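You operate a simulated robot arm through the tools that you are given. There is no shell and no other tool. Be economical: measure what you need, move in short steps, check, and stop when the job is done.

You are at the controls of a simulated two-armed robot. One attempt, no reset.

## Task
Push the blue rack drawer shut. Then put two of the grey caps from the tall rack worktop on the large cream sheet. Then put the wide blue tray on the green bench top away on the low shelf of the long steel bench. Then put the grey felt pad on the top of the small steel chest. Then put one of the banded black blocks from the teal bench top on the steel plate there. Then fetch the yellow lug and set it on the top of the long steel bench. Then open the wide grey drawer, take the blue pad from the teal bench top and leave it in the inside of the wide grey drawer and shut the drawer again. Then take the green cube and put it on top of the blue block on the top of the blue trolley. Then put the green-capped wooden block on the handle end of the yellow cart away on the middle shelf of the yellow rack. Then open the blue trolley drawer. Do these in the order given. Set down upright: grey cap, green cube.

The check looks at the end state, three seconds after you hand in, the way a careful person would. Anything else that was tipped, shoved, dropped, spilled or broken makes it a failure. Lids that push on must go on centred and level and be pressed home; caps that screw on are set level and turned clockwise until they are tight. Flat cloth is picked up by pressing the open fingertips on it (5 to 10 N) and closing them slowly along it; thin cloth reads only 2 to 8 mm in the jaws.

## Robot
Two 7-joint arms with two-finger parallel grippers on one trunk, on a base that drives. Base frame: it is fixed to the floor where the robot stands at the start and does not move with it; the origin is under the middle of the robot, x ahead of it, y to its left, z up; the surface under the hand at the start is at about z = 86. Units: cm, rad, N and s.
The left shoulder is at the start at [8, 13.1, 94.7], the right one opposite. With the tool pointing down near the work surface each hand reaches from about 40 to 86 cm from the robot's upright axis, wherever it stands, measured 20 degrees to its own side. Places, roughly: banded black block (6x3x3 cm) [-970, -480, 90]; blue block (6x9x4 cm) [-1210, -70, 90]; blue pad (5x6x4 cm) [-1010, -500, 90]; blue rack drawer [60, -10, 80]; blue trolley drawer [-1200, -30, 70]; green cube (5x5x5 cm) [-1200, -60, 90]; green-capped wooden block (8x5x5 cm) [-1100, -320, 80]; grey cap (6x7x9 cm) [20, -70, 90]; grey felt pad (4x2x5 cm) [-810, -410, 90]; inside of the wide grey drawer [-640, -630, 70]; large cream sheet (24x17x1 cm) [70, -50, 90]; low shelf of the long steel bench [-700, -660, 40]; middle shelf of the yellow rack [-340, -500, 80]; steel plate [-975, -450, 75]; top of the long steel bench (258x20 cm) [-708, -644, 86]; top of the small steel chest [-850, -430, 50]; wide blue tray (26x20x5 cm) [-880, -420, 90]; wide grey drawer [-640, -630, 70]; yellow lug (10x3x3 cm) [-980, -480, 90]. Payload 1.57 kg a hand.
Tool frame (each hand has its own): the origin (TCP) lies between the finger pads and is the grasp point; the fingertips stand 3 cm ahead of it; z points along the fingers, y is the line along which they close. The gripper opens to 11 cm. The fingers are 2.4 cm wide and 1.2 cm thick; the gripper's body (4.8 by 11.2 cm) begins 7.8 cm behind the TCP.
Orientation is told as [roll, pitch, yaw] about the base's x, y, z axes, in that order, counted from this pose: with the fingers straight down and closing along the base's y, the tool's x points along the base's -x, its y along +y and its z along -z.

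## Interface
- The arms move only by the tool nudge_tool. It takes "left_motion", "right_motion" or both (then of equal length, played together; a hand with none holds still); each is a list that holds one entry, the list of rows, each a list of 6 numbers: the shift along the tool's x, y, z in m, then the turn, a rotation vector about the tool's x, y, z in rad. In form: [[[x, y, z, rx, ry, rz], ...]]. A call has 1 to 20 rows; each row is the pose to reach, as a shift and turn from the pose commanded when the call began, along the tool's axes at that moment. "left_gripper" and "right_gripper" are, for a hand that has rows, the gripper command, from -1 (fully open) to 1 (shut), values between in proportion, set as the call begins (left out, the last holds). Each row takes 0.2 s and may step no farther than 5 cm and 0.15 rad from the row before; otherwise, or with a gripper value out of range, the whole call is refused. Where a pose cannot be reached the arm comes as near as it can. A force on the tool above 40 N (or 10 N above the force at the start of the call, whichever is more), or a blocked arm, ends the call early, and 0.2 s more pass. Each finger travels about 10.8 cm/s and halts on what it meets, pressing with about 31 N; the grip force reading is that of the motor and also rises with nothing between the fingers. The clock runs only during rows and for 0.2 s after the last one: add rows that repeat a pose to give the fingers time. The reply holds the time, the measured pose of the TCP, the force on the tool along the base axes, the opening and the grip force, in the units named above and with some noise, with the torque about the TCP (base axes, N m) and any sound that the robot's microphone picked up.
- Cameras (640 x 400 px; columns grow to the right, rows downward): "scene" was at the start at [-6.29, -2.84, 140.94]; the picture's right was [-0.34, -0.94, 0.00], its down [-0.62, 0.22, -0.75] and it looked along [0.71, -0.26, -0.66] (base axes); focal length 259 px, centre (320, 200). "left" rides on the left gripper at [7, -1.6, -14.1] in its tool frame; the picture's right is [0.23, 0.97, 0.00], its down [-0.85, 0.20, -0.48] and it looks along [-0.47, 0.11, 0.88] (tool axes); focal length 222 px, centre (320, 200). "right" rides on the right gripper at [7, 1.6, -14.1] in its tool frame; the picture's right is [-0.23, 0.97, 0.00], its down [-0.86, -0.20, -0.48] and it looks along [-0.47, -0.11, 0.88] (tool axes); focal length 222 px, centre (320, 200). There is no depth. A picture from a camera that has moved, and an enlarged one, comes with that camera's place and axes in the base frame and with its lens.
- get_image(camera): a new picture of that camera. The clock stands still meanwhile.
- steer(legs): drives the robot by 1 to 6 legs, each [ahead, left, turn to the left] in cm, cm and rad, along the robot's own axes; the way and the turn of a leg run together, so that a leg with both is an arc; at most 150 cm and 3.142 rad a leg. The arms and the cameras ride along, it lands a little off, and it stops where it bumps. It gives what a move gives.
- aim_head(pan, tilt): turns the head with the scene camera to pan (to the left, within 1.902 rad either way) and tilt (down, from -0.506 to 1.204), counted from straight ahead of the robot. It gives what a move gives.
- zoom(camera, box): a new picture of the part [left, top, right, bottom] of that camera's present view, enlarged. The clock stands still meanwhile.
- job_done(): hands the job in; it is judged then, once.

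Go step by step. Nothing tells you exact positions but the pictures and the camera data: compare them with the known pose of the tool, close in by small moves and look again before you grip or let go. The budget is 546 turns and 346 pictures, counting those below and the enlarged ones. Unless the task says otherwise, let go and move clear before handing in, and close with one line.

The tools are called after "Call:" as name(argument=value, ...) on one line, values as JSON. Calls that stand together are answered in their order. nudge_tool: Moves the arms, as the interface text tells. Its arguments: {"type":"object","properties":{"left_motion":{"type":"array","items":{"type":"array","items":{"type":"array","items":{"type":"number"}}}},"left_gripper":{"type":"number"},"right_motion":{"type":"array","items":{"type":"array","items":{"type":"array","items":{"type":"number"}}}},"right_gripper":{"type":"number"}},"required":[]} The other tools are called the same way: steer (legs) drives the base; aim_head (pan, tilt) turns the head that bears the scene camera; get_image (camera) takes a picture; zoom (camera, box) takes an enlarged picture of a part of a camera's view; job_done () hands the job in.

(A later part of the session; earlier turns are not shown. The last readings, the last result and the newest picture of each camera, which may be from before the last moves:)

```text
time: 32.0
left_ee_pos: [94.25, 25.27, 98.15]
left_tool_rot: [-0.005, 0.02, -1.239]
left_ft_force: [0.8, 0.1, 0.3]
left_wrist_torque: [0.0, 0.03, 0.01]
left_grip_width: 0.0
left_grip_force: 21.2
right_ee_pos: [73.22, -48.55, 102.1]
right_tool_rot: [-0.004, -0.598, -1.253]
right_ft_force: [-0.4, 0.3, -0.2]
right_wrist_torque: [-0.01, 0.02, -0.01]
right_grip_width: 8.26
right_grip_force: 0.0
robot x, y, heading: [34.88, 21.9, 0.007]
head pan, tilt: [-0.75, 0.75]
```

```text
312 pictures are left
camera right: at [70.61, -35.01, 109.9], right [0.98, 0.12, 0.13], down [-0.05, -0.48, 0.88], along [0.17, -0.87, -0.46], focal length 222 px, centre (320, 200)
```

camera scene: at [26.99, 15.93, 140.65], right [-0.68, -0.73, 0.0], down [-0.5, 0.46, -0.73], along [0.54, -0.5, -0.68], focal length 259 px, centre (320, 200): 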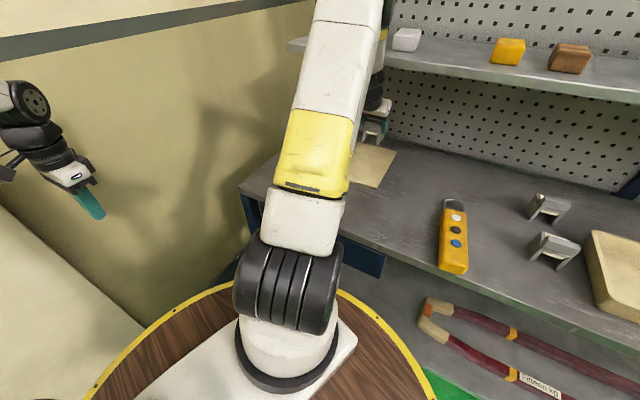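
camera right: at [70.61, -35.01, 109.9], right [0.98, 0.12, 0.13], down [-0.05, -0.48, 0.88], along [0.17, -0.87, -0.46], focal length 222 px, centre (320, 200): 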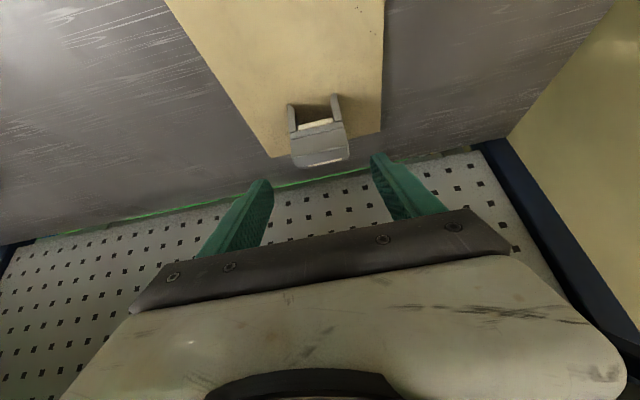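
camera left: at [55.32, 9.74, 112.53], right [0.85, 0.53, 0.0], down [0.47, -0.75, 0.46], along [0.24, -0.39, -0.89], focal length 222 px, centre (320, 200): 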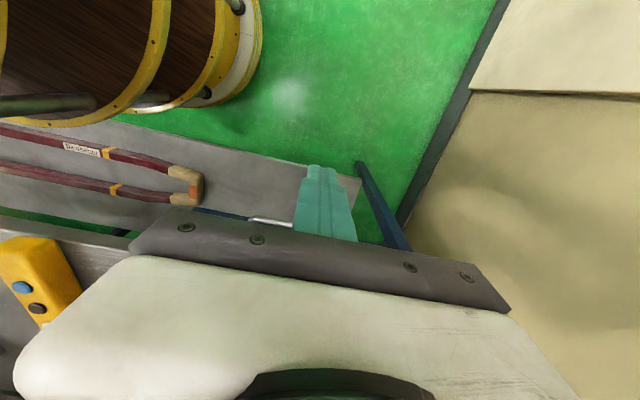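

Cap A stands upright on the back half of the sheet. Next is cap B at about (91, -32); I'll move the hand to look at it.

Call:
nudge_tool(right_motion=[[[0.02, 0.01, -0.03, 0, 0, 0], [0.045, 0.03, -0.06, 0, 0, 0], [0.07, 0.06, -0.09, 0, 0, 0], [0.095, 0.095, -0.105, 0, 0, 0], [0.115, 0.13, -0.12, 0, 0, 0], [0.13, 0.165, -0.132, 0, 0, 0], [0.139, 0.188, -0.144, 0, 0, 0]]])

Call:
get_image(camera="right")

```text
time: 33.6
left_ee_pos: [94.14, 25.25, 98.3]
left_tool_rot: [-0.004, 0.02, -1.237]
left_ft_force: [-0.1, 0.3, 0.2]
left_wrist_torque: [0.0, 0.01, -0.01]
left_grip_width: 0.0
left_grip_force: 21.5
right_ee_pos: [85.39, -23.9, 106.19]
right_tool_rot: [-0.001, -0.598, -1.257]
right_ft_force: [-0.3, 0.0, -0.7]
right_wrist_torque: [0.01, -0.04, -0.02]
right_grip_width: 8.26
right_grip_force: 0.1
robot x, y, heading: [35.02, 21.71, 0.001]
head pan, tilt: [-0.75, 0.75]
```

```text
311 pictures are left
camera right: at [82.66, -10.39, 114.09], right [0.98, 0.12, 0.13], down [-0.05, -0.48, 0.88], along [0.17, -0.87, -0.46], focal length 222 px, centre (320, 200)
```

right: 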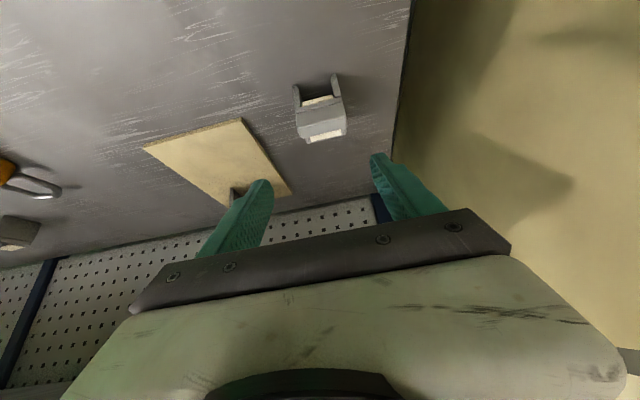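

Call:
zoom(camera="right", box=[260, 60, 380, 160])

```text
4.00 times, centred on (320, 110) of right
camera zoom: at [82.66, -10.39, 114.09], right [0.98, 0.12, 0.13], down [-0.05, -0.48, 0.88], along [0.17, -0.87, -0.46], focal length 888 px, centre (320, 560)
```

zoom: 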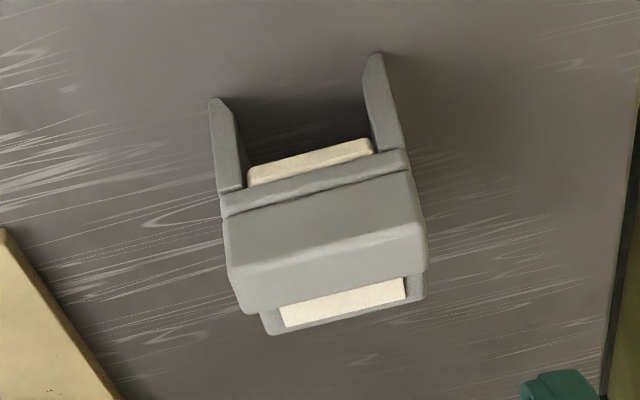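

Cap B lies nearly parallel to the hand; centre about (88.3, -30.3). I'll approach along the fingers.

Call:
nudge_tool(right_motion=[[[0.011, 0.004, 0.03, 0.01, 0, 0.015], [0.022, 0.0077, 0.06, 0.017, 0, 0.025], [0.022, 0.0077, 0.08, 0.017, 0, 0.025]]], right_gripper=-0.7)

Call:
get_image(camera="right")

```text
time: 34.4
left_ee_pos: [94.11, 25.41, 98.33]
left_tool_rot: [-0.005, 0.016, -1.24]
left_ft_force: [-0.2, 0.2, 0.1]
left_wrist_torque: [0.04, -0.02, -0.02]
left_grip_width: 0.02
left_grip_force: 21.4
right_ee_pos: [86.93, -26.1, 98.25]
right_tool_rot: [-0.003, -0.598, -1.285]
right_ft_force: [-0.1, 0.0, -0.1]
right_wrist_torque: [0.02, -0.02, 0.0]
right_grip_width: 9.33
right_grip_force: 0.0
robot x, y, heading: [35.18, 21.55, 0.006]
head pan, tilt: [-0.75, 0.75]
```

```text
309 pictures are left
camera right: at [84.7, -12.54, 106.05], right [0.99, 0.09, 0.13], down [-0.07, -0.48, 0.88], along [0.14, -0.87, -0.46], focal length 222 px, centre (320, 200)
```

right: 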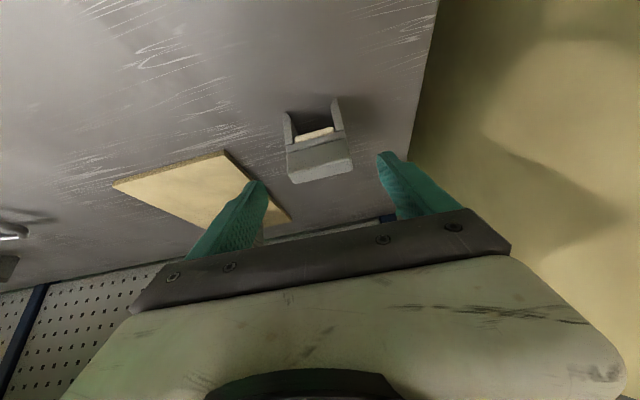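

Aligned. Advancing and gripping cap B.

Call:
nudge_tool(right_motion=[[[0, 0, 0.03, 0, 0, 0], [-0.001, 0, 0.06, 0, 0, 0], [-0.0017, 0, 0.0757, 0, 0, 0]]])

Call:
get_image(camera="right")

Call:
nudge_tool(right_motion=[[[0, 0, 0, 0, 0, 0], [0, 0, 0, 0, 0, 0], [0, 0, 0, 0, 0, 0], [0, 0, 0, 0, 0, 0]]], right_gripper=1)

Call:
nudge_tool(right_motion=[[[-0.0113, 0, -0.0165, 0, 0, 0], [-0.0283, 0, -0.0413, 0, 0, 0], [-0.0396, 0, -0.0578, 0, 0, 0]]])

Call:
get_image(camera="right")

```text
time: 35.2
left_ee_pos: [94.23, 25.36, 98.29]
left_tool_rot: [-0.005, 0.016, -1.24]
left_ft_force: [0.1, -0.5, 0.7]
left_wrist_torque: [-0.02, -0.03, -0.01]
left_grip_width: 0.0
left_grip_force: 22.1
right_ee_pos: [87.77, -30.66, 92.24]
right_tool_rot: [-0.002, -0.597, -1.286]
right_ft_force: [-1.2, 0.5, -0.6]
right_wrist_torque: [0.0, 0.0, 0.02]
right_grip_width: 9.39
right_grip_force: 0.1
robot x, y, heading: [35.15, 21.77, -0.0]
head pan, tilt: [-0.75, 0.75]
```

```text
308 pictures are left
camera right: at [85.6, -17.03, 100.15], right [0.99, 0.09, 0.13], down [-0.07, -0.48, 0.88], along [0.14, -0.87, -0.46], focal length 222 px, centre (320, 200)
```

right: 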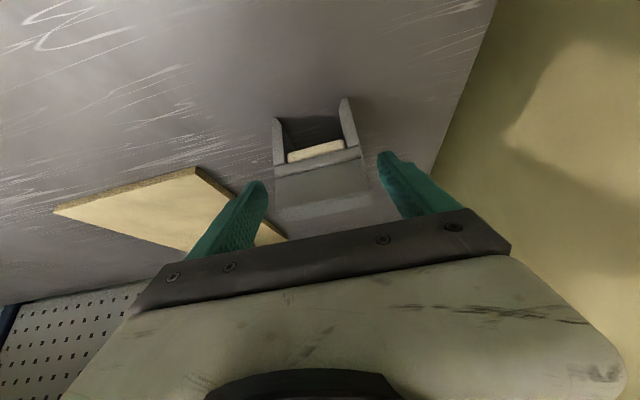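

```text
time: 36.2
left_ee_pos: [94.2, 25.22, 98.1]
left_tool_rot: [-0.005, 0.019, -1.239]
left_ft_force: [0.0, -0.8, -0.3]
left_wrist_torque: [0.01, -0.03, 0.01]
left_grip_width: 0.0
left_grip_force: 21.6
right_ee_pos: [87.94, -30.76, 92.22]
right_tool_rot: [-0.004, -0.597, -1.284]
right_ft_force: [0.7, 0.3, 0.9]
right_wrist_torque: [-0.02, 0.0, 0.01]
right_grip_width: 5.99
right_grip_force: 30.9
robot x, y, heading: [35.25, 21.14, -0.0]
head pan, tilt: [-0.75, 0.75]
```

```text
time: 37.0
left_ee_pos: [94.16, 25.35, 98.23]
left_tool_rot: [-0.005, 0.018, -1.239]
left_ft_force: [-0.3, 0.2, 0.2]
left_wrist_torque: [-0.01, -0.02, -0.01]
left_grip_width: 0.0
left_grip_force: 21.2
right_ee_pos: [87.83, -30.55, 99.23]
right_tool_rot: [-0.003, -0.596, -1.286]
right_ft_force: [0.2, 0.0, -1.2]
right_wrist_torque: [-0.01, 0.01, 0.02]
right_grip_width: 5.98
right_grip_force: 30.7
robot x, y, heading: [35.33, 21.48, 0.002]
head pan, tilt: [-0.75, 0.75]
```

```text
307 pictures are left
camera right: at [85.56, -16.89, 107.13], right [0.99, 0.09, 0.13], down [-0.07, -0.48, 0.88], along [0.14, -0.87, -0.46], focal length 222 px, centre (320, 200)
```

right: 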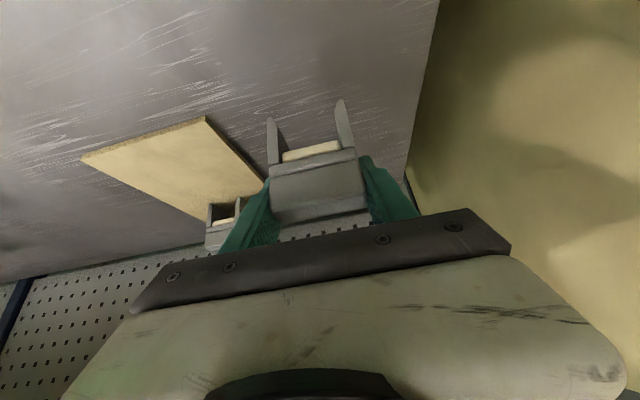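

Cap B is held. I'll carry it over the front half of the sheet.

Call:
nudge_tool(right_motion=[[[-0.0136, -0.0394, 0.0093, 0, 0, 0], [-0.0272, -0.0788, 0.0186, 0, 0, 0], [-0.0408, -0.1182, 0.0279, 0, 0, 0], [-0.0544, -0.1576, 0.0372, -0.01, 0, -0.015], [-0.068, -0.197, 0.0465, -0.017, 0, -0.025], [-0.068, -0.197, 0.0465, -0.017, 0, -0.025]]])

Call:
get_image(camera="right")

```text
time: 38.4
left_ee_pos: [94.33, 25.39, 98.34]
left_tool_rot: [-0.005, 0.017, -1.24]
left_ft_force: [1.0, 1.1, -0.1]
left_wrist_torque: [-0.02, -0.01, -0.04]
left_grip_width: 0.0
left_grip_force: 20.7
right_ee_pos: [71.11, -43.97, 99.2]
right_tool_rot: [-0.003, -0.596, -1.254]
right_ft_force: [-0.9, -1.0, -0.3]
right_wrist_torque: [-0.01, 0.0, -0.02]
right_grip_width: 5.96
right_grip_force: 31.2
robot x, y, heading: [35.32, 21.19, 0.002]
head pan, tilt: [-0.75, 0.75]
```

```text
306 pictures are left
camera right: at [68.42, -30.53, 107.15], right [0.98, 0.12, 0.13], down [-0.05, -0.48, 0.88], along [0.17, -0.87, -0.46], focal length 222 px, centre (320, 200)
```

right: 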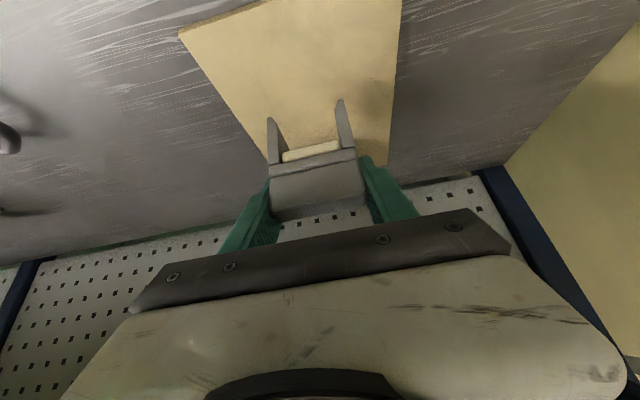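

Over the front half; lowering to contact.

Call:
nudge_tool(right_motion=[[[0.0141, 0, 0.0206, 0, 0, 0], [0.0254, 0, 0.0371, 0, 0, 0], [0.0311, 0, 0.0454, 0, 0, 0], [0.0328, 0, 0.0479, 0, 0, 0], [0.0339, 0, 0.0495, 0, 0, 0]]])

Call:
get_image(camera="right")

```text
time: 39.6
left_ee_pos: [94.27, 25.31, 98.2]
left_tool_rot: [-0.005, 0.016, -1.238]
left_ft_force: [0.3, 0.0, 0.4]
left_wrist_torque: [0.02, 0.01, -0.01]
left_grip_width: 0.02
left_grip_force: 21.0
right_ee_pos: [71.17, -43.95, 93.3]
right_tool_rot: [-0.002, -0.598, -1.254]
right_ft_force: [-1.0, 0.4, -1.3]
right_wrist_torque: [-0.01, 0.0, -0.02]
right_grip_width: 6.0
right_grip_force: 30.7
robot x, y, heading: [35.4, 21.58, 0.0]
head pan, tilt: [-0.75, 0.75]
```

```text
305 pictures are left
camera right: at [68.51, -30.33, 101.23], right [0.98, 0.12, 0.13], down [-0.05, -0.48, 0.88], along [0.17, -0.87, -0.46], focal length 222 px, centre (320, 200)
```

right: 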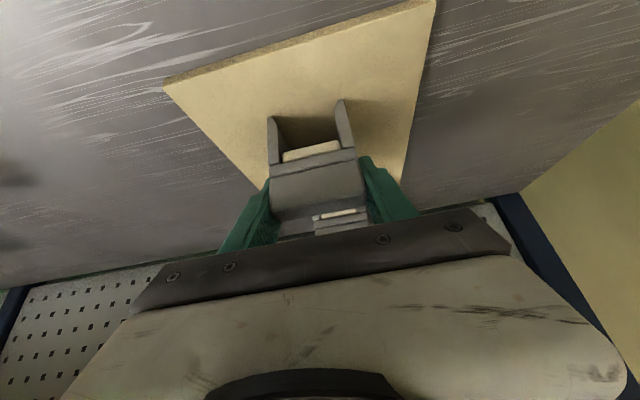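

No contact yet; a few more millimetres.

Call:
nudge_tool(right_motion=[[[0.0006, 0, 0.0008, 0, 0, 0], [0.0011, 0, 0.0016, 0, 0, 0], [0.0011, 0, 0.0016, 0, 0, 0]]])

```text
time: 40.4
left_ee_pos: [94.26, 25.52, 98.33]
left_tool_rot: [-0.005, 0.018, -1.241]
left_ft_force: [-0.4, 0.3, -0.5]
left_wrist_torque: [0.01, -0.01, -0.03]
left_grip_width: 0.0
left_grip_force: 21.5
right_ee_pos: [71.28, -43.95, 93.25]
right_tool_rot: [-0.001, -0.601, -1.257]
right_ft_force: [-4.3, 3.9, 21.2]
right_wrist_torque: [0.53, 0.19, 0.02]
right_grip_width: 5.98
right_grip_force: 31.2
robot x, y, heading: [35.01, 21.5, 0.002]
head pan, tilt: [-0.75, 0.75]
```

Contact. Releasing and withdrawing.

Call:
nudge_tool(right_motion=[[[-0.0011, 0, -0.0016, 0, 0, 0], [-0.0011, 0, -0.0016, 0, 0, 0]]])

Call:
nudge_tool(right_motion=[[[0, 0, 0, 0, 0, 0], [0, 0, 0, 0, 0, 0], [0, 0, 0, 0, 0, 0], [0, 0, -0.03, 0, 0, 0], [0, 0, -0.07, 0, 0, 0], [0, 0, -0.11, 0, 0, 0], [0, 0, -0.16, 0, 0, 0], [0, 0, -0.2, 0, 0, 0]]], right_gripper=-0.5)

Call:
get_image(camera="right")

```text
time: 41.0
left_ee_pos: [94.29, 25.38, 98.2]
left_tool_rot: [-0.006, 0.018, -1.239]
left_ft_force: [-0.4, 0.0, -0.1]
left_wrist_torque: [0.01, -0.02, 0.04]
left_grip_width: 0.02
left_grip_force: 21.2
right_ee_pos: [71.36, -43.86, 93.21]
right_tool_rot: [-0.003, -0.595, -1.255]
right_ft_force: [-0.5, -2.4, 6.5]
right_wrist_torque: [-0.34, -0.25, -0.14]
right_grip_width: 6.0
right_grip_force: 31.1
robot x, y, heading: [34.63, 21.64, 0.004]
head pan, tilt: [-0.75, 0.75]
```

```text
time: 42.8
left_ee_pos: [94.28, 25.46, 98.14]
left_tool_rot: [-0.008, 0.018, -1.239]
left_ft_force: [0.0, 0.6, 0.1]
left_wrist_torque: [-0.09, 0.04, 0.0]
left_grip_width: 0.03
left_grip_force: 21.7
right_ee_pos: [67.96, -33.39, 109.94]
right_tool_rot: [-0.008, -0.597, -1.255]
right_ft_force: [1.7, 1.5, -0.2]
right_wrist_torque: [-0.08, 0.16, -0.12]
right_grip_width: 8.22
right_grip_force: 0.0
robot x, y, heading: [35.0, 21.48, 0.003]
head pan, tilt: [-0.75, 0.75]
```

```text
304 pictures are left
camera right: at [65.29, -19.88, 117.85], right [0.99, 0.12, 0.12], down [-0.05, -0.48, 0.88], along [0.16, -0.87, -0.46], focal length 222 px, centre (320, 200)
```

right: 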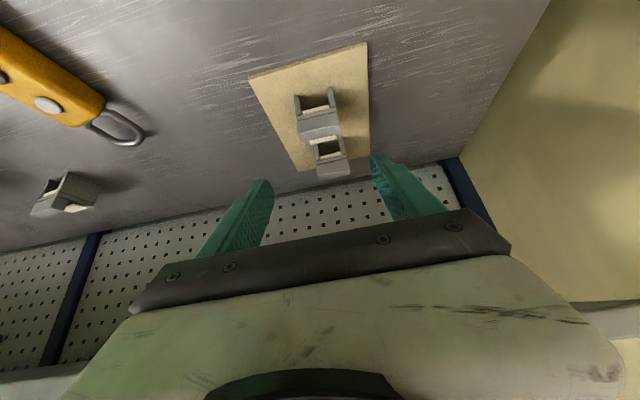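

Both caps stand upright on the sheet. Now I'll back away from the rack and look around for the route to the other benches.

Call:
steer(legs=[[-30, 20, 0]])

Call:
aim_head(pan=-0.9, tilt=0.5)

Call:
get_image(camera="scene")

Call:
aim_head(pan=1.9, tilt=0.2)

Call:
get_image(camera="scene")

Call:
aim_head(pan=-1.9, tilt=0.2)

Call:
get_image(camera="scene")

```text
time: 45.1
left_ee_pos: [64.81, 44.51, 98.26]
left_tool_rot: [-0.004, 0.018, -1.247]
left_ft_force: [0.4, 0.3, -0.3]
left_wrist_torque: [-0.04, 0.0, 0.02]
left_grip_width: 0.04
left_grip_force: 21.4
right_ee_pos: [38.05, -14.14, 110.05]
right_tool_rot: [-0.004, -0.596, -1.264]
right_ft_force: [0.3, 0.6, -0.3]
right_wrist_torque: [0.02, 0.02, -0.01]
right_grip_width: 8.27
right_grip_force: 0.0
robot x, y, heading: [5.56, 41.4, -0.009]
head pan, tilt: [-0.75, 0.75]
```

```text
time: 45.9
left_ee_pos: [64.83, 44.55, 98.31]
left_tool_rot: [-0.008, 0.016, -1.248]
left_ft_force: [0.6, -0.2, -0.2]
left_wrist_torque: [0.02, 0.03, -0.01]
left_grip_width: 0.0
left_grip_force: 21.1
right_ee_pos: [38.0, -14.07, 109.87]
right_tool_rot: [-0.005, -0.598, -1.265]
right_ft_force: [0.3, -0.1, -0.2]
right_wrist_torque: [-0.02, 0.02, 0.02]
right_grip_width: 8.26
right_grip_force: 0.1
robot x, y, heading: [5.92, 41.49, -0.006]
head pan, tilt: [-0.901, 0.499]
```

```text
303 pictures are left
camera scene: at [-2.91, 34.22, 142.85], right [-0.79, -0.62, 0.0], down [-0.3, 0.38, -0.88], along [0.54, -0.69, -0.48], focal length 259 px, centre (320, 200)
```

scene: 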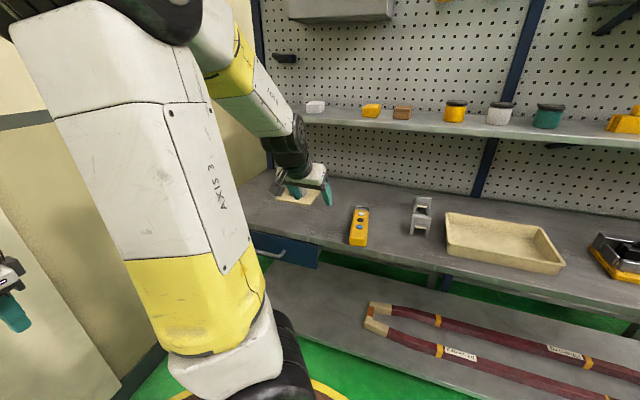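

```text
time: 48.3
left_ee_pos: [64.78, 44.53, 98.25]
left_tool_rot: [-0.006, 0.018, -1.247]
left_ft_force: [0.1, 0.3, -0.1]
left_wrist_torque: [0.01, 0.0, 0.0]
left_grip_width: 0.01
left_grip_force: 21.1
right_ee_pos: [37.98, -14.09, 109.87]
right_tool_rot: [-0.005, -0.597, -1.264]
right_ft_force: [0.5, -0.1, 0.7]
right_wrist_torque: [0.04, 0.0, 0.0]
right_grip_width: 8.25
right_grip_force: 0.2
robot x, y, heading: [5.85, 41.51, -0.005]
head pan, tilt: [1.901, 0.201]
```

```text
302 pictures are left
camera scene: at [-11.45, 50.23, 145.62], right [0.95, 0.32, 0.0], down [0.06, -0.19, -0.98], along [-0.31, 0.93, -0.2], focal length 259 px, centre (320, 200)
```

scene: 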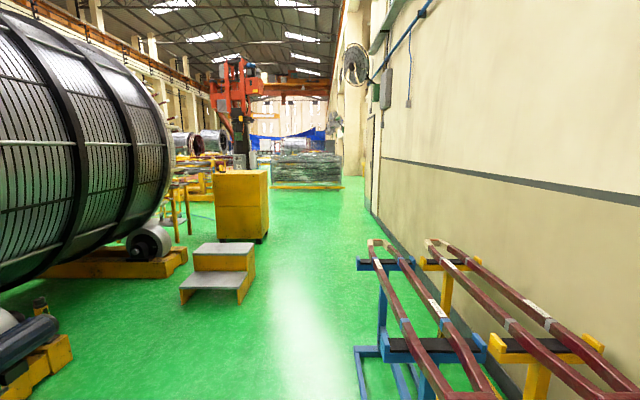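

```text
time: 51.5
left_ee_pos: [64.64, 44.62, 98.24]
left_tool_rot: [-0.006, 0.018, -1.248]
left_ft_force: [-0.3, 0.2, -0.9]
left_wrist_torque: [0.02, 0.0, 0.02]
left_grip_width: 0.0
left_grip_force: 21.1
right_ee_pos: [37.97, -14.13, 109.94]
right_tool_rot: [-0.004, -0.597, -1.264]
right_ft_force: [-0.3, 0.0, -0.6]
right_wrist_torque: [-0.03, -0.01, -0.01]
right_grip_width: 8.24
right_grip_force: 0.1
robot x, y, heading: [5.93, 41.21, -0.007]
head pan, tilt: [-1.901, 0.201]
```

```text
301 pictures are left
camera scene: at [-11.58, 32.6, 145.62], right [-0.94, 0.33, 0.0], down [0.07, 0.19, -0.98], along [-0.32, -0.93, -0.2], focal length 259 px, centre (320, 200)
```

scene: 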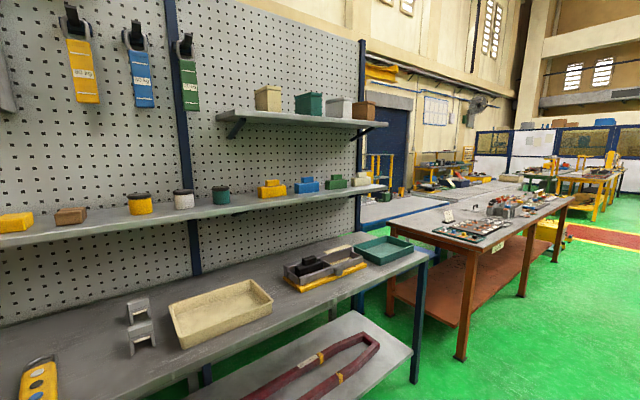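

The hall is large; the route runs towards -x and -y past the wooden bench. I'll tuck both arms in before driving.

Call:
nudge_tool(left_motion=[[[0.025, -0.011, -0.013, 0, 0, -0.14], [0.05, -0.022, -0.026, 0, 0, -0.28], [0.075, -0.033, -0.04, 0, 0, -0.42], [0.1, -0.044, -0.053, 0, 0, -0.56], [0.125, -0.055, -0.066, 0, 0, -0.7], [0.15, -0.066, -0.08, 0, 0, -0.84], [0.175, -0.077, -0.093, 0, 0, -0.98], [0.2, -0.088, -0.106, 0, 0, -1.12], [0.231, -0.1, -0.12, 0, 0, -1.247]]], right_motion=[[[0, 0.0, 0, 0, 0.1, 0], [0, 0.0, 0, 0, 0.2, 0], [0, 0, 0, 0, 0.3, 0], [0, 0, 0, 0, 0.4, 0], [0, 0, 0, 0, 0.5, 0], [0, 0, 0, 0, 0.6, 0], [0, 0, 0, 0, 0.6, 0], [0, 0, 0, 0, 0.6, 0], [0, 0, 0, 0, 0.6, 0]]])

Call:
aim_head(pan=0, tilt=0.5)

Call:
get_image(camera="scene")

```text
time: 53.5
left_ee_pos: [47.99, 62.86, 110.73]
left_tool_rot: [0.017, 0.011, 0.002]
left_ft_force: [0.8, 0.0, -1.3]
left_wrist_torque: [0.01, 0.0, 0.01]
left_grip_width: 0.0
left_grip_force: 21.2
right_ee_pos: [38.08, -14.08, 109.91]
right_tool_rot: [-0.001, 0.003, -1.264]
right_ft_force: [0.3, -1.0, -0.1]
right_wrist_torque: [0.0, 0.06, -0.01]
right_grip_width: 8.22
right_grip_force: 0.2
robot x, y, heading: [5.77, 41.56, -0.01]
head pan, tilt: [-1.901, 0.201]
```

```text
time: 55.3
left_ee_pos: [47.89, 62.89, 110.68]
left_tool_rot: [0.016, 0.009, -0.001]
left_ft_force: [-0.3, 0.5, -0.1]
left_wrist_torque: [-0.06, 0.0, -0.02]
left_grip_width: 0.03
left_grip_force: 21.3
right_ee_pos: [37.89, -14.09, 109.94]
right_tool_rot: [-0.002, 0.003, -1.266]
right_ft_force: [0.2, 0.2, -0.4]
right_wrist_torque: [-0.01, 0.01, 0.01]
right_grip_width: 8.29
right_grip_force: 0.1
robot x, y, heading: [5.48, 40.89, -0.002]
head pan, tilt: [0.0, 0.499]
```

```text
300 pictures are left
camera scene: at [0.58, 41.32, 142.85], right [-0.01, -1.0, 0.0], down [-0.48, 0.0, -0.88], along [0.88, -0.01, -0.48], focal length 259 px, centre (320, 200)
```

scene: 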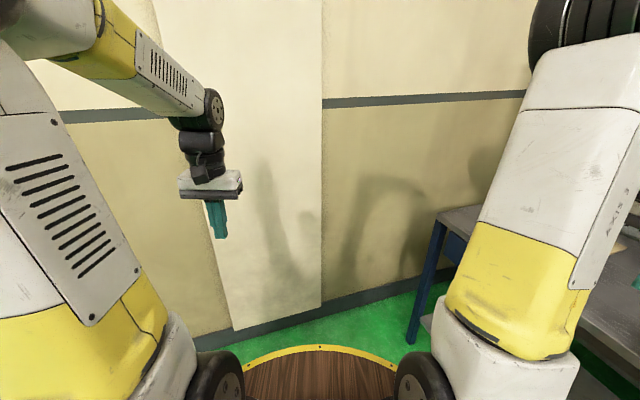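

Left is tucked; now the right arm.

Call:
nudge_tool(right_motion=[[[0.029, 0.02, 0, 0, 0, -0.14], [0.058, 0.04, 0, 0, 0, -0.28], [0.087, 0.06, 0, 0, 0, -0.42], [0.116, 0.08, -0.01, 0, 0, -0.56], [0.145, 0.1, -0.01, 0, 0, -0.7], [0.174, 0.12, -0.01, 0, 0, -0.84], [0.203, 0.14, -0.01, 0, 0, -0.98], [0.235, 0.16, -0.01, 0, 0, -1.12], [0.267, 0.186, -0.01, 0, 0, -1.265]]])

Call:
steer(legs=[[0, 20, 0], [0, 0, -2.6]])

Call:
aim_head(pan=0, tilt=0.2)

Call:
get_image(camera="scene")

```text
time: 57.3
left_ee_pos: [47.97, 62.77, 110.65]
left_tool_rot: [0.015, 0.01, -0.002]
left_ft_force: [-1.0, 0.1, 0.6]
left_wrist_torque: [0.04, -0.02, -0.01]
left_grip_width: 0.0
left_grip_force: 21.8
right_ee_pos: [47.82, 17.01, 111.01]
right_tool_rot: [0.001, 0.004, 0.0]
right_ft_force: [-0.4, -0.3, -0.2]
right_wrist_torque: [0.03, -0.01, -0.03]
right_grip_width: 8.25
right_grip_force: 0.2
robot x, y, heading: [5.9, 41.4, -0.007]
head pan, tilt: [0.0, 0.499]
```

```text
time: 64.9
left_ee_pos: [-15.79, 19.49, 110.75]
left_tool_rot: [0.015, 0.01, -2.519]
left_ft_force: [0.6, -0.7, -0.2]
left_wrist_torque: [0.01, 0.05, 0.01]
left_grip_width: 0.0
left_grip_force: 21.2
right_ee_pos: [-42.54, 56.64, 110.98]
right_tool_rot: [0.003, 0.004, -2.518]
right_ft_force: [-0.5, -0.4, -0.4]
right_wrist_torque: [-0.03, 0.0, -0.01]
right_grip_width: 8.25
right_grip_force: 0.0
robot x, y, heading: [5.83, 61.43, -2.52]
head pan, tilt: [0.0, 0.499]
```

```text
time: 65.7
left_ee_pos: [-15.9, 19.37, 110.54]
left_tool_rot: [0.017, 0.009, -2.517]
left_ft_force: [-0.2, -0.1, 0.4]
left_wrist_torque: [-0.01, -0.02, -0.02]
left_grip_width: 0.0
left_grip_force: 21.9
right_ee_pos: [-42.52, 56.76, 111.01]
right_tool_rot: [0.0, 0.003, -2.519]
right_ft_force: [-0.2, 0.1, -0.2]
right_wrist_torque: [-0.02, 0.01, 0.0]
right_grip_width: 8.25
right_grip_force: 0.1
robot x, y, heading: [5.59, 61.59, -2.522]
head pan, tilt: [0.0, 0.201]
```

```text
299 pictures are left
camera scene: at [9.38, 64.32, 145.61], right [-0.58, 0.82, 0.0], down [0.16, 0.12, -0.98], along [-0.8, -0.57, -0.2], focal length 259 px, centre (320, 200)
```

scene: 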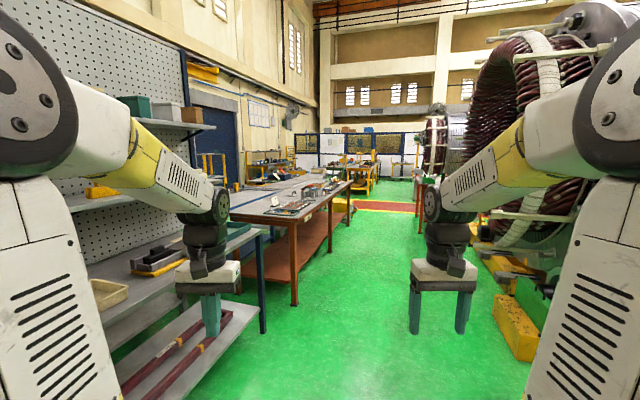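

There is a clear green aisle between the wooden bench and the large coil. I'll turn to run along it and drive 3 m.

Call:
steer(legs=[[0, 0, -0.305], [150, 0, 0], [140, 0, 0]])

Call:
get_image(camera="scene")

```text
time: 80.8
left_ee_pos: [-305.99, -58.61, 110.69]
left_tool_rot: [0.017, 0.011, -2.82]
left_ft_force: [0.0, -0.6, 0.6]
left_wrist_torque: [0.01, -0.01, 0.04]
left_grip_width: 0.01
left_grip_force: 21.4
right_ee_pos: [-320.29, -14.99, 110.99]
right_tool_rot: [0.003, 0.004, -2.82]
right_ft_force: [0.0, -0.7, -0.4]
right_wrist_torque: [0.0, 0.03, 0.0]
right_grip_width: 8.26
right_grip_force: 0.0
robot x, y, heading: [-272.98, -24.62, -2.829]
head pan, tilt: [0.0, 0.201]
```

```text
298 pictures are left
camera scene: at [-268.5, -23.21, 145.62], right [-0.31, 0.95, 0.0], down [0.19, 0.06, -0.98], along [-0.93, -0.3, -0.2], focal length 259 px, centre (320, 200)
```

scene: 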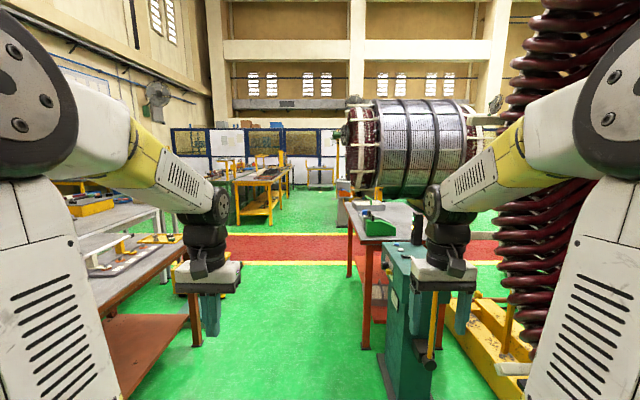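

A teal cabinet stands close on the right ahead, so I'll shift 26 cm left and drive on 3 m.

Call:
steer(legs=[[0, 26, 0], [150, 0, 0], [150, 0, 0]])

Call:
get_image(camera="scene")

Call:
aim_head(pan=0.8, tilt=0.25)

Call:
get_image(camera="scene")

```text
time: 96.8
left_ee_pos: [-584.37, -175.67, 110.73]
left_tool_rot: [0.016, 0.011, -2.826]
left_ft_force: [0.1, 0.1, 0.4]
left_wrist_torque: [-0.03, 0.01, -0.01]
left_grip_width: 0.01
left_grip_force: 20.9
right_ee_pos: [-598.66, -132.14, 111.0]
right_tool_rot: [0.001, 0.004, -2.823]
right_ft_force: [1.0, 0.1, -1.9]
right_wrist_torque: [-0.02, 0.02, 0.02]
right_grip_width: 8.24
right_grip_force: 0.0
robot x, y, heading: [-551.36, -142.08, -2.832]
head pan, tilt: [0.0, 0.201]
```

```text
297 pictures are left
camera scene: at [-546.81, -140.6, 145.62], right [-0.31, 0.95, 0.0], down [0.19, 0.06, -0.98], along [-0.93, -0.3, -0.2], focal length 259 px, centre (320, 200)
```

scene: 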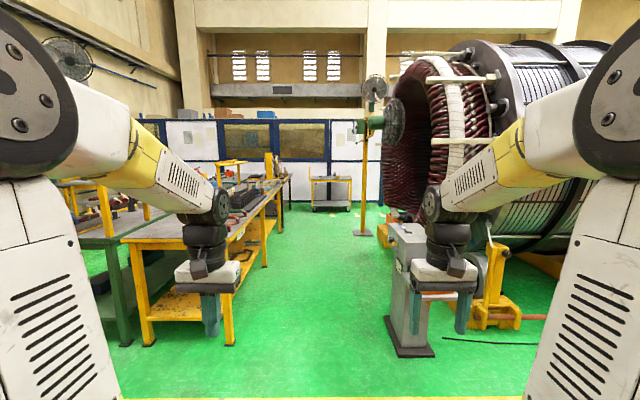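

```text
time: 97.9
left_ee_pos: [-584.32, -175.7, 110.71]
left_tool_rot: [0.015, 0.01, -2.824]
left_ft_force: [-0.4, -0.4, -0.2]
left_wrist_torque: [0.01, -0.02, 0.01]
left_grip_width: 0.0
left_grip_force: 20.9
right_ee_pos: [-598.58, -132.22, 111.02]
right_tool_rot: [0.0, 0.004, -2.823]
right_ft_force: [0.2, 0.3, 0.1]
right_wrist_torque: [-0.03, 0.01, 0.04]
right_grip_width: 8.25
right_grip_force: 0.1
robot x, y, heading: [-550.81, -142.18, -2.828]
head pan, tilt: [0.799, 0.25]
```

```text
296 pictures are left
camera scene: at [-542.1, -146.11, 145.17], right [-0.9, 0.45, 0.0], down [0.11, 0.22, -0.97], along [-0.43, -0.87, -0.25], focal length 259 px, centre (320, 200)
```

scene: 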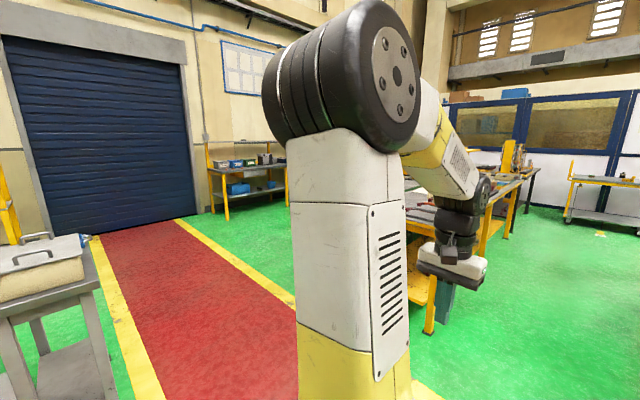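

Ahead is the yellow-framed bench, and the yellow cart is near (-1118, -318). A red walkway leads left towards the wall bench. I'll step forward onto it, turn left, and drive down it.

Call:
aim_head(pan=0, tilt=0.25)

Call:
steer(legs=[[60, 0, 0], [0, 0, 1.571], [130, 0, 0]])

Call:
get_image(camera="scene")

Call:
aim_head(pan=-0.9, tilt=0.3)

Call:
get_image(camera="scene")

```text
time: 99.0
left_ee_pos: [-584.39, -175.85, 110.68]
left_tool_rot: [0.016, 0.012, -2.825]
left_ft_force: [0.0, -0.3, 0.0]
left_wrist_torque: [-0.01, -0.01, 0.03]
left_grip_width: 0.0
left_grip_force: 21.3
right_ee_pos: [-598.54, -132.16, 110.98]
right_tool_rot: [0.001, 0.004, -2.825]
right_ft_force: [-0.6, 0.0, -0.1]
right_wrist_torque: [-0.01, 0.0, 0.01]
right_grip_width: 8.25
right_grip_force: 0.1
robot x, y, heading: [-550.75, -142.03, -2.83]
head pan, tilt: [0.0, 0.25]
```

```text
time: 112.2
left_ee_pos: [-542.6, -319.67, 110.67]
left_tool_rot: [0.015, 0.01, -1.299]
left_ft_force: [-0.3, -0.7, -0.3]
left_wrist_torque: [-0.05, 0.01, 0.01]
left_grip_width: 0.0
left_grip_force: 21.8
right_ee_pos: [-586.83, -331.87, 111.11]
right_tool_rot: [0.002, 0.003, -1.297]
right_ft_force: [0.1, 0.0, -0.8]
right_wrist_torque: [0.03, 0.01, 0.03]
right_grip_width: 8.25
right_grip_force: 0.1
robot x, y, heading: [-575.02, -284.73, -1.304]
head pan, tilt: [0.0, 0.25]
```

```text
295 pictures are left
camera scene: at [-576.29, -280.32, 145.16], right [-0.96, -0.26, 0.0], down [-0.07, 0.24, -0.97], along [0.26, -0.93, -0.25], focal length 259 px, centre (320, 200)
```

scene: 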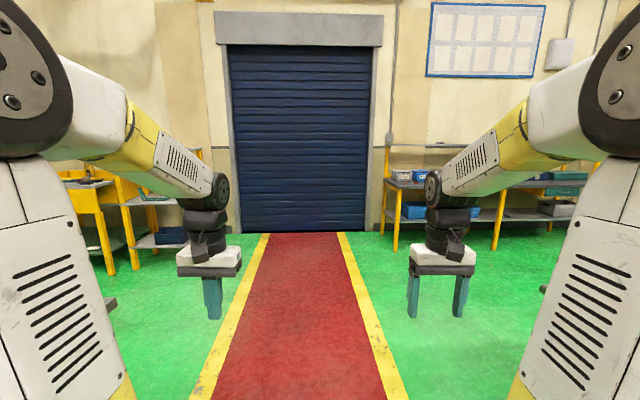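

```text
time: 113.4
left_ee_pos: [-542.71, -319.67, 110.66]
left_tool_rot: [0.016, 0.009, -1.297]
left_ft_force: [0.2, 0.1, 0.0]
left_wrist_torque: [0.0, -0.01, -0.01]
left_grip_width: 0.0
left_grip_force: 21.7
right_ee_pos: [-586.73, -331.86, 111.08]
right_tool_rot: [0.002, 0.003, -1.298]
right_ft_force: [-1.4, -0.3, 0.3]
right_wrist_torque: [0.01, 0.02, -0.02]
right_grip_width: 8.26
right_grip_force: 0.0
robot x, y, heading: [-574.75, -284.46, -1.305]
head pan, tilt: [-0.901, 0.3]
```

```text
294 pictures are left
camera scene: at [-584.27, -278.84, 144.69], right [-0.81, 0.59, 0.0], down [0.17, 0.24, -0.96], along [-0.57, -0.77, -0.3], focal length 259 px, centre (320, 200)
```

scene: 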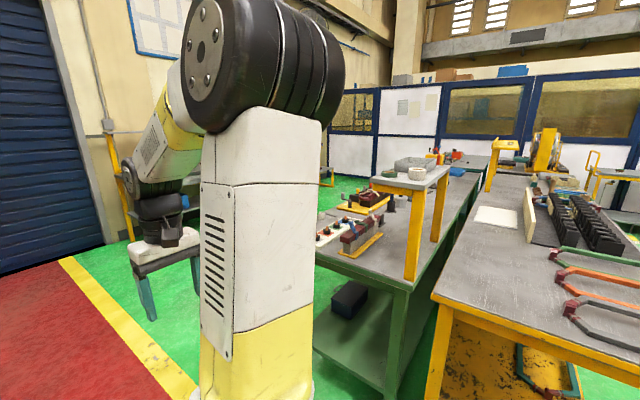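

The green bench runs away to my right, with the wall bench beyond it. I'll drive further down the walkway and turn right into the aisle between them.

Call:
steer(legs=[[150, 0, 0], [40, 0, 0], [0, 0, -1.525]])

Call:
aim_head(pan=0, tilt=0.3)

Call:
get_image(camera="scene")

```text
time: 126.5
left_ee_pos: [-556.07, -498.59, 110.65]
left_tool_rot: [0.016, 0.01, -2.815]
left_ft_force: [-0.4, -0.4, -1.0]
left_wrist_torque: [0.01, 0.01, 0.0]
left_grip_width: 0.0
left_grip_force: 21.0
right_ee_pos: [-570.59, -455.0, 111.09]
right_tool_rot: [0.001, 0.004, -2.814]
right_ft_force: [0.5, -0.2, 0.5]
right_wrist_torque: [0.0, -0.02, 0.01]
right_grip_width: 8.25
right_grip_force: 0.0
robot x, y, heading: [-522.82, -464.56, -2.821]
head pan, tilt: [-0.901, 0.3]
```

```text
time: 127.7
left_ee_pos: [-556.08, -498.48, 110.69]
left_tool_rot: [0.016, 0.011, -2.815]
left_ft_force: [-0.1, 0.7, -0.5]
left_wrist_torque: [-0.02, -0.01, 0.03]
left_grip_width: 0.0
left_grip_force: 21.2
right_ee_pos: [-570.59, -454.86, 111.03]
right_tool_rot: [0.001, 0.003, -2.816]
right_ft_force: [0.4, 0.4, 0.1]
right_wrist_torque: [0.02, -0.01, 0.0]
right_grip_width: 8.23
right_grip_force: 0.2
robot x, y, heading: [-522.91, -464.62, -2.821]
head pan, tilt: [0.0, 0.3]
```

```text
293 pictures are left
camera scene: at [-518.87, -462.98, 144.69], right [-0.31, 0.95, 0.0], down [0.28, 0.09, -0.96], along [-0.91, -0.3, -0.3], focal length 259 px, centre (320, 200)
```

scene: 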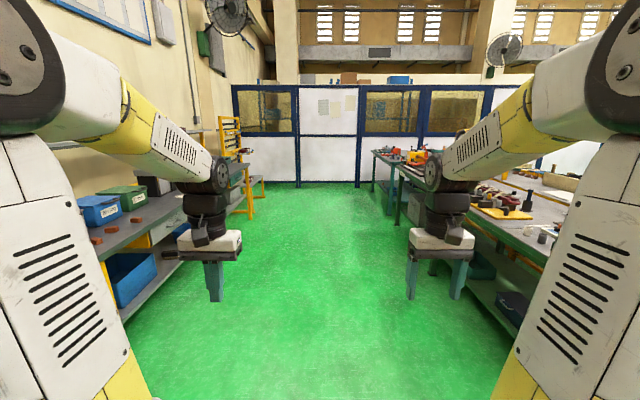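

I'm in the aisle between the long steel bench (left) and the green bench (right). I'll drive 2 m along it and look right for the tray.

Call:
steer(legs=[[150, -10, 0], [80, 0, 0]])

Call:
aim_head(pan=-0.9, tilt=0.4)

Call:
get_image(camera="scene")

Call:
aim_head(pan=1.2, tilt=0.4)

Call:
get_image(camera="scene")

Call:
aim_head(pan=-1.7, tilt=0.4)

Call:
get_image(camera="scene")

```text
refused: leg 1 is longer than a leg can be; nothing moved
```

```text
time: 128.9
left_ee_pos: [-556.21, -498.36, 110.67]
left_tool_rot: [0.017, 0.01, -2.815]
left_ft_force: [0.2, 0.4, 0.5]
left_wrist_torque: [0.0, -0.02, 0.02]
left_grip_width: 0.0
left_grip_force: 21.9
right_ee_pos: [-570.7, -455.03, 110.97]
right_tool_rot: [0.002, 0.003, -2.815]
right_ft_force: [-0.4, 0.1, 0.1]
right_wrist_torque: [-0.02, 0.0, 0.01]
right_grip_width: 8.24
right_grip_force: 0.1
robot x, y, heading: [-523.43, -464.28, -2.822]
head pan, tilt: [-0.901, 0.4]
```

```text
292 pictures are left
camera scene: at [-517.75, -454.97, 143.77], right [0.55, 0.84, 0.0], down [0.33, -0.21, -0.92], along [-0.77, 0.5, -0.39], focal length 259 px, centre (320, 200)
```

scene: 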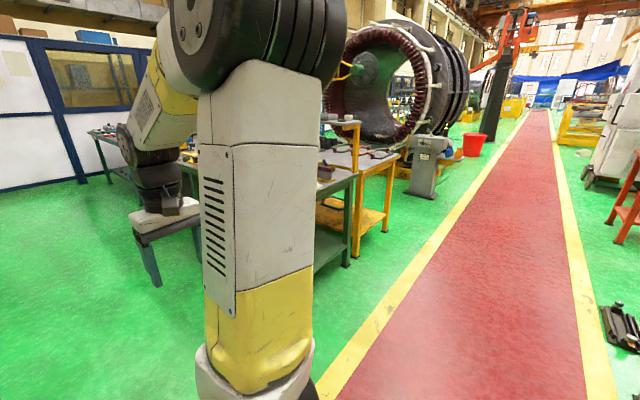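

```text
time: 130.9
left_ee_pos: [-556.12, -498.6, 110.66]
left_tool_rot: [0.016, 0.009, -2.817]
left_ft_force: [0.1, -0.3, -0.1]
left_wrist_torque: [-0.01, -0.01, -0.02]
left_grip_width: 0.02
left_grip_force: 21.4
right_ee_pos: [-570.67, -455.0, 111.17]
right_tool_rot: [0.003, 0.003, -2.815]
right_ft_force: [0.8, -0.3, 0.6]
right_wrist_torque: [0.01, 0.04, 0.02]
right_grip_width: 8.26
right_grip_force: 0.1
robot x, y, heading: [-522.91, -464.75, -2.821]
head pan, tilt: [1.201, 0.4]
```

```text
291 pictures are left
camera scene: at [-510.47, -469.3, 143.77], right [-1.0, 0.05, 0.0], down [0.02, 0.39, -0.92], along [-0.05, -0.92, -0.39], focal length 259 px, centre (320, 200)
```

scene: 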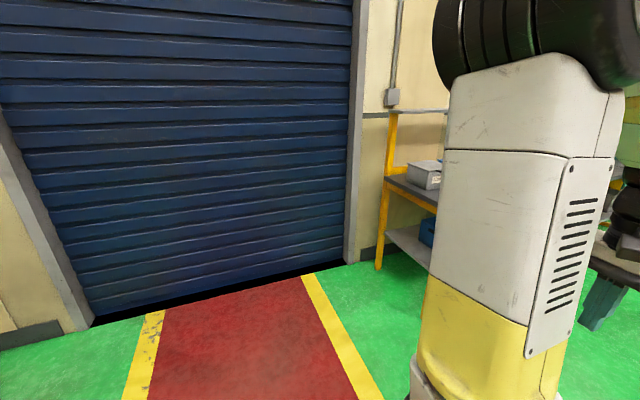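

```text
time: 133.5
left_ee_pos: [-556.11, -498.61, 110.58]
left_tool_rot: [0.017, 0.01, -2.815]
left_ft_force: [-0.1, 0.1, 0.2]
left_wrist_torque: [-0.02, 0.02, -0.02]
left_grip_width: 0.0
left_grip_force: 21.5
right_ee_pos: [-570.55, -455.01, 111.04]
right_tool_rot: [0.003, 0.005, -2.815]
right_ft_force: [0.3, -0.3, 1.2]
right_wrist_torque: [-0.02, 0.03, -0.01]
right_grip_width: 8.26
right_grip_force: 0.1
robot x, y, heading: [-523.36, -464.08, -2.825]
head pan, tilt: [-1.7, 0.4]
```

```text
290 pictures are left
camera scene: at [-511.76, -450.96, 143.77], right [0.98, 0.19, 0.0], down [0.07, -0.38, -0.92], along [-0.17, 0.9, -0.39], focal length 259 px, centre (320, 200)
```

scene: 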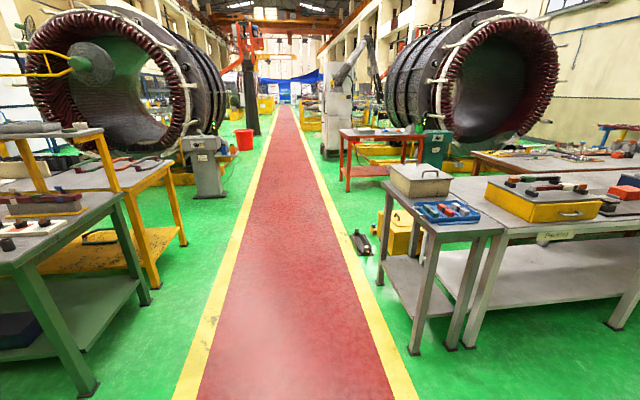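

The first leg was too long; driving again with shorter legs.

Call:
steer(legs=[[145, -10, 0], [85, 0, 0]])

Call:
aim_head(pan=-0.7, tilt=0.4)

Call:
get_image(camera="scene")

Call:
aim_head(pan=-1.7, tilt=0.5)

Call:
get_image(camera="scene")

Call:
aim_head(pan=1.7, tilt=0.5)

Call:
get_image(camera="scene")

```text
time: 144.8
left_ee_pos: [-775.21, -564.43, 110.69]
left_tool_rot: [0.016, 0.012, -2.794]
left_ft_force: [0.2, -0.5, 0.4]
left_wrist_torque: [0.01, 0.0, -0.01]
left_grip_width: 0.02
left_grip_force: 21.5
right_ee_pos: [-790.66, -521.32, 110.99]
right_tool_rot: [0.002, 0.003, -2.796]
right_ft_force: [0.2, -0.2, -0.6]
right_wrist_torque: [0.0, 0.01, -0.01]
right_grip_width: 8.25
right_grip_force: 0.0
robot x, y, heading: [-742.75, -529.93, -2.798]
head pan, tilt: [-1.7, 0.4]
```

```text
time: 146.0
left_ee_pos: [-775.16, -564.54, 110.63]
left_tool_rot: [0.016, 0.01, -2.794]
left_ft_force: [0.3, 0.0, 0.2]
left_wrist_torque: [0.02, -0.03, 0.02]
left_grip_width: 0.02
left_grip_force: 21.2
right_ee_pos: [-790.64, -521.13, 110.95]
right_tool_rot: [0.002, 0.004, -2.795]
right_ft_force: [-0.6, 1.1, 0.0]
right_wrist_torque: [0.01, 0.01, -0.03]
right_grip_width: 8.24
right_grip_force: 0.0
robot x, y, heading: [-742.8, -530.0, -2.8]
head pan, tilt: [-0.7, 0.4]
```

```text
289 pictures are left
camera scene: at [-738.57, -521.84, 143.77], right [0.35, 0.94, 0.0], down [0.36, -0.14, -0.92], along [-0.86, 0.32, -0.39], focal length 259 px, centre (320, 200)
```

scene: 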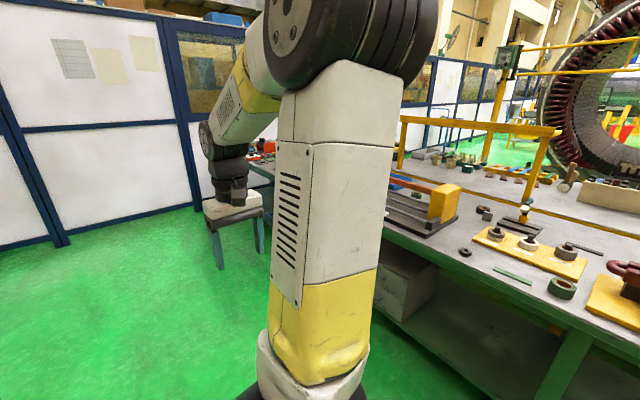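

```text
time: 147.3
left_ee_pos: [-775.27, -564.47, 110.72]
left_tool_rot: [0.016, 0.01, -2.795]
left_ft_force: [0.8, -0.5, -1.0]
left_wrist_torque: [0.0, 0.0, -0.01]
left_grip_width: 0.0
left_grip_force: 21.1
right_ee_pos: [-790.7, -521.45, 111.02]
right_tool_rot: [0.003, 0.002, -2.795]
right_ft_force: [0.2, -0.3, 0.1]
right_wrist_torque: [-0.02, -0.02, 0.0]
right_grip_width: 8.28
right_grip_force: 0.0
robot x, y, heading: [-743.09, -529.68, -2.799]
head pan, tilt: [-1.7, 0.499]
```

```text
288 pictures are left
camera scene: at [-731.81, -516.21, 142.85], right [0.98, 0.21, 0.0], down [0.1, -0.47, -0.88], along [-0.18, 0.86, -0.48], focal length 259 px, centre (320, 200)
```

scene: 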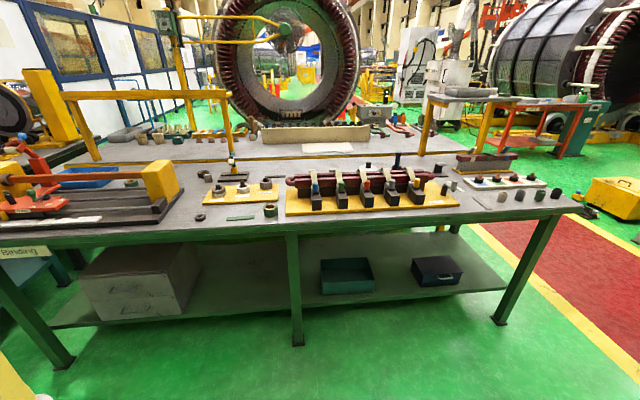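

```text
time: 150.2
left_ee_pos: [-775.16, -564.57, 110.59]
left_tool_rot: [0.017, 0.011, -2.795]
left_ft_force: [0.3, -0.6, 0.2]
left_wrist_torque: [-0.03, -0.02, -0.04]
left_grip_width: 0.01
left_grip_force: 21.7
right_ee_pos: [-790.71, -521.28, 110.99]
right_tool_rot: [0.001, 0.002, -2.794]
right_ft_force: [-0.3, 0.3, 0.0]
right_wrist_torque: [0.0, 0.02, 0.0]
right_grip_width: 8.23
right_grip_force: 0.1
robot x, y, heading: [-743.17, -529.92, -2.804]
head pan, tilt: [1.7, 0.499]
```

```text
287 pictures are left
camera scene: at [-725.78, -533.22, 142.85], right [-0.89, -0.45, 0.0], down [-0.22, 0.43, -0.88], along [0.4, -0.78, -0.48], focal length 259 px, centre (320, 200)
```

scene: 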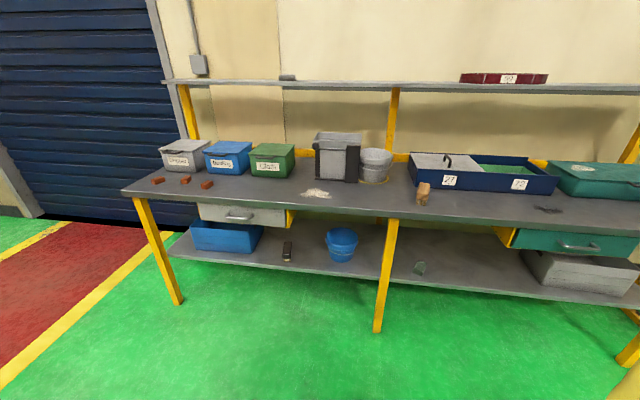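

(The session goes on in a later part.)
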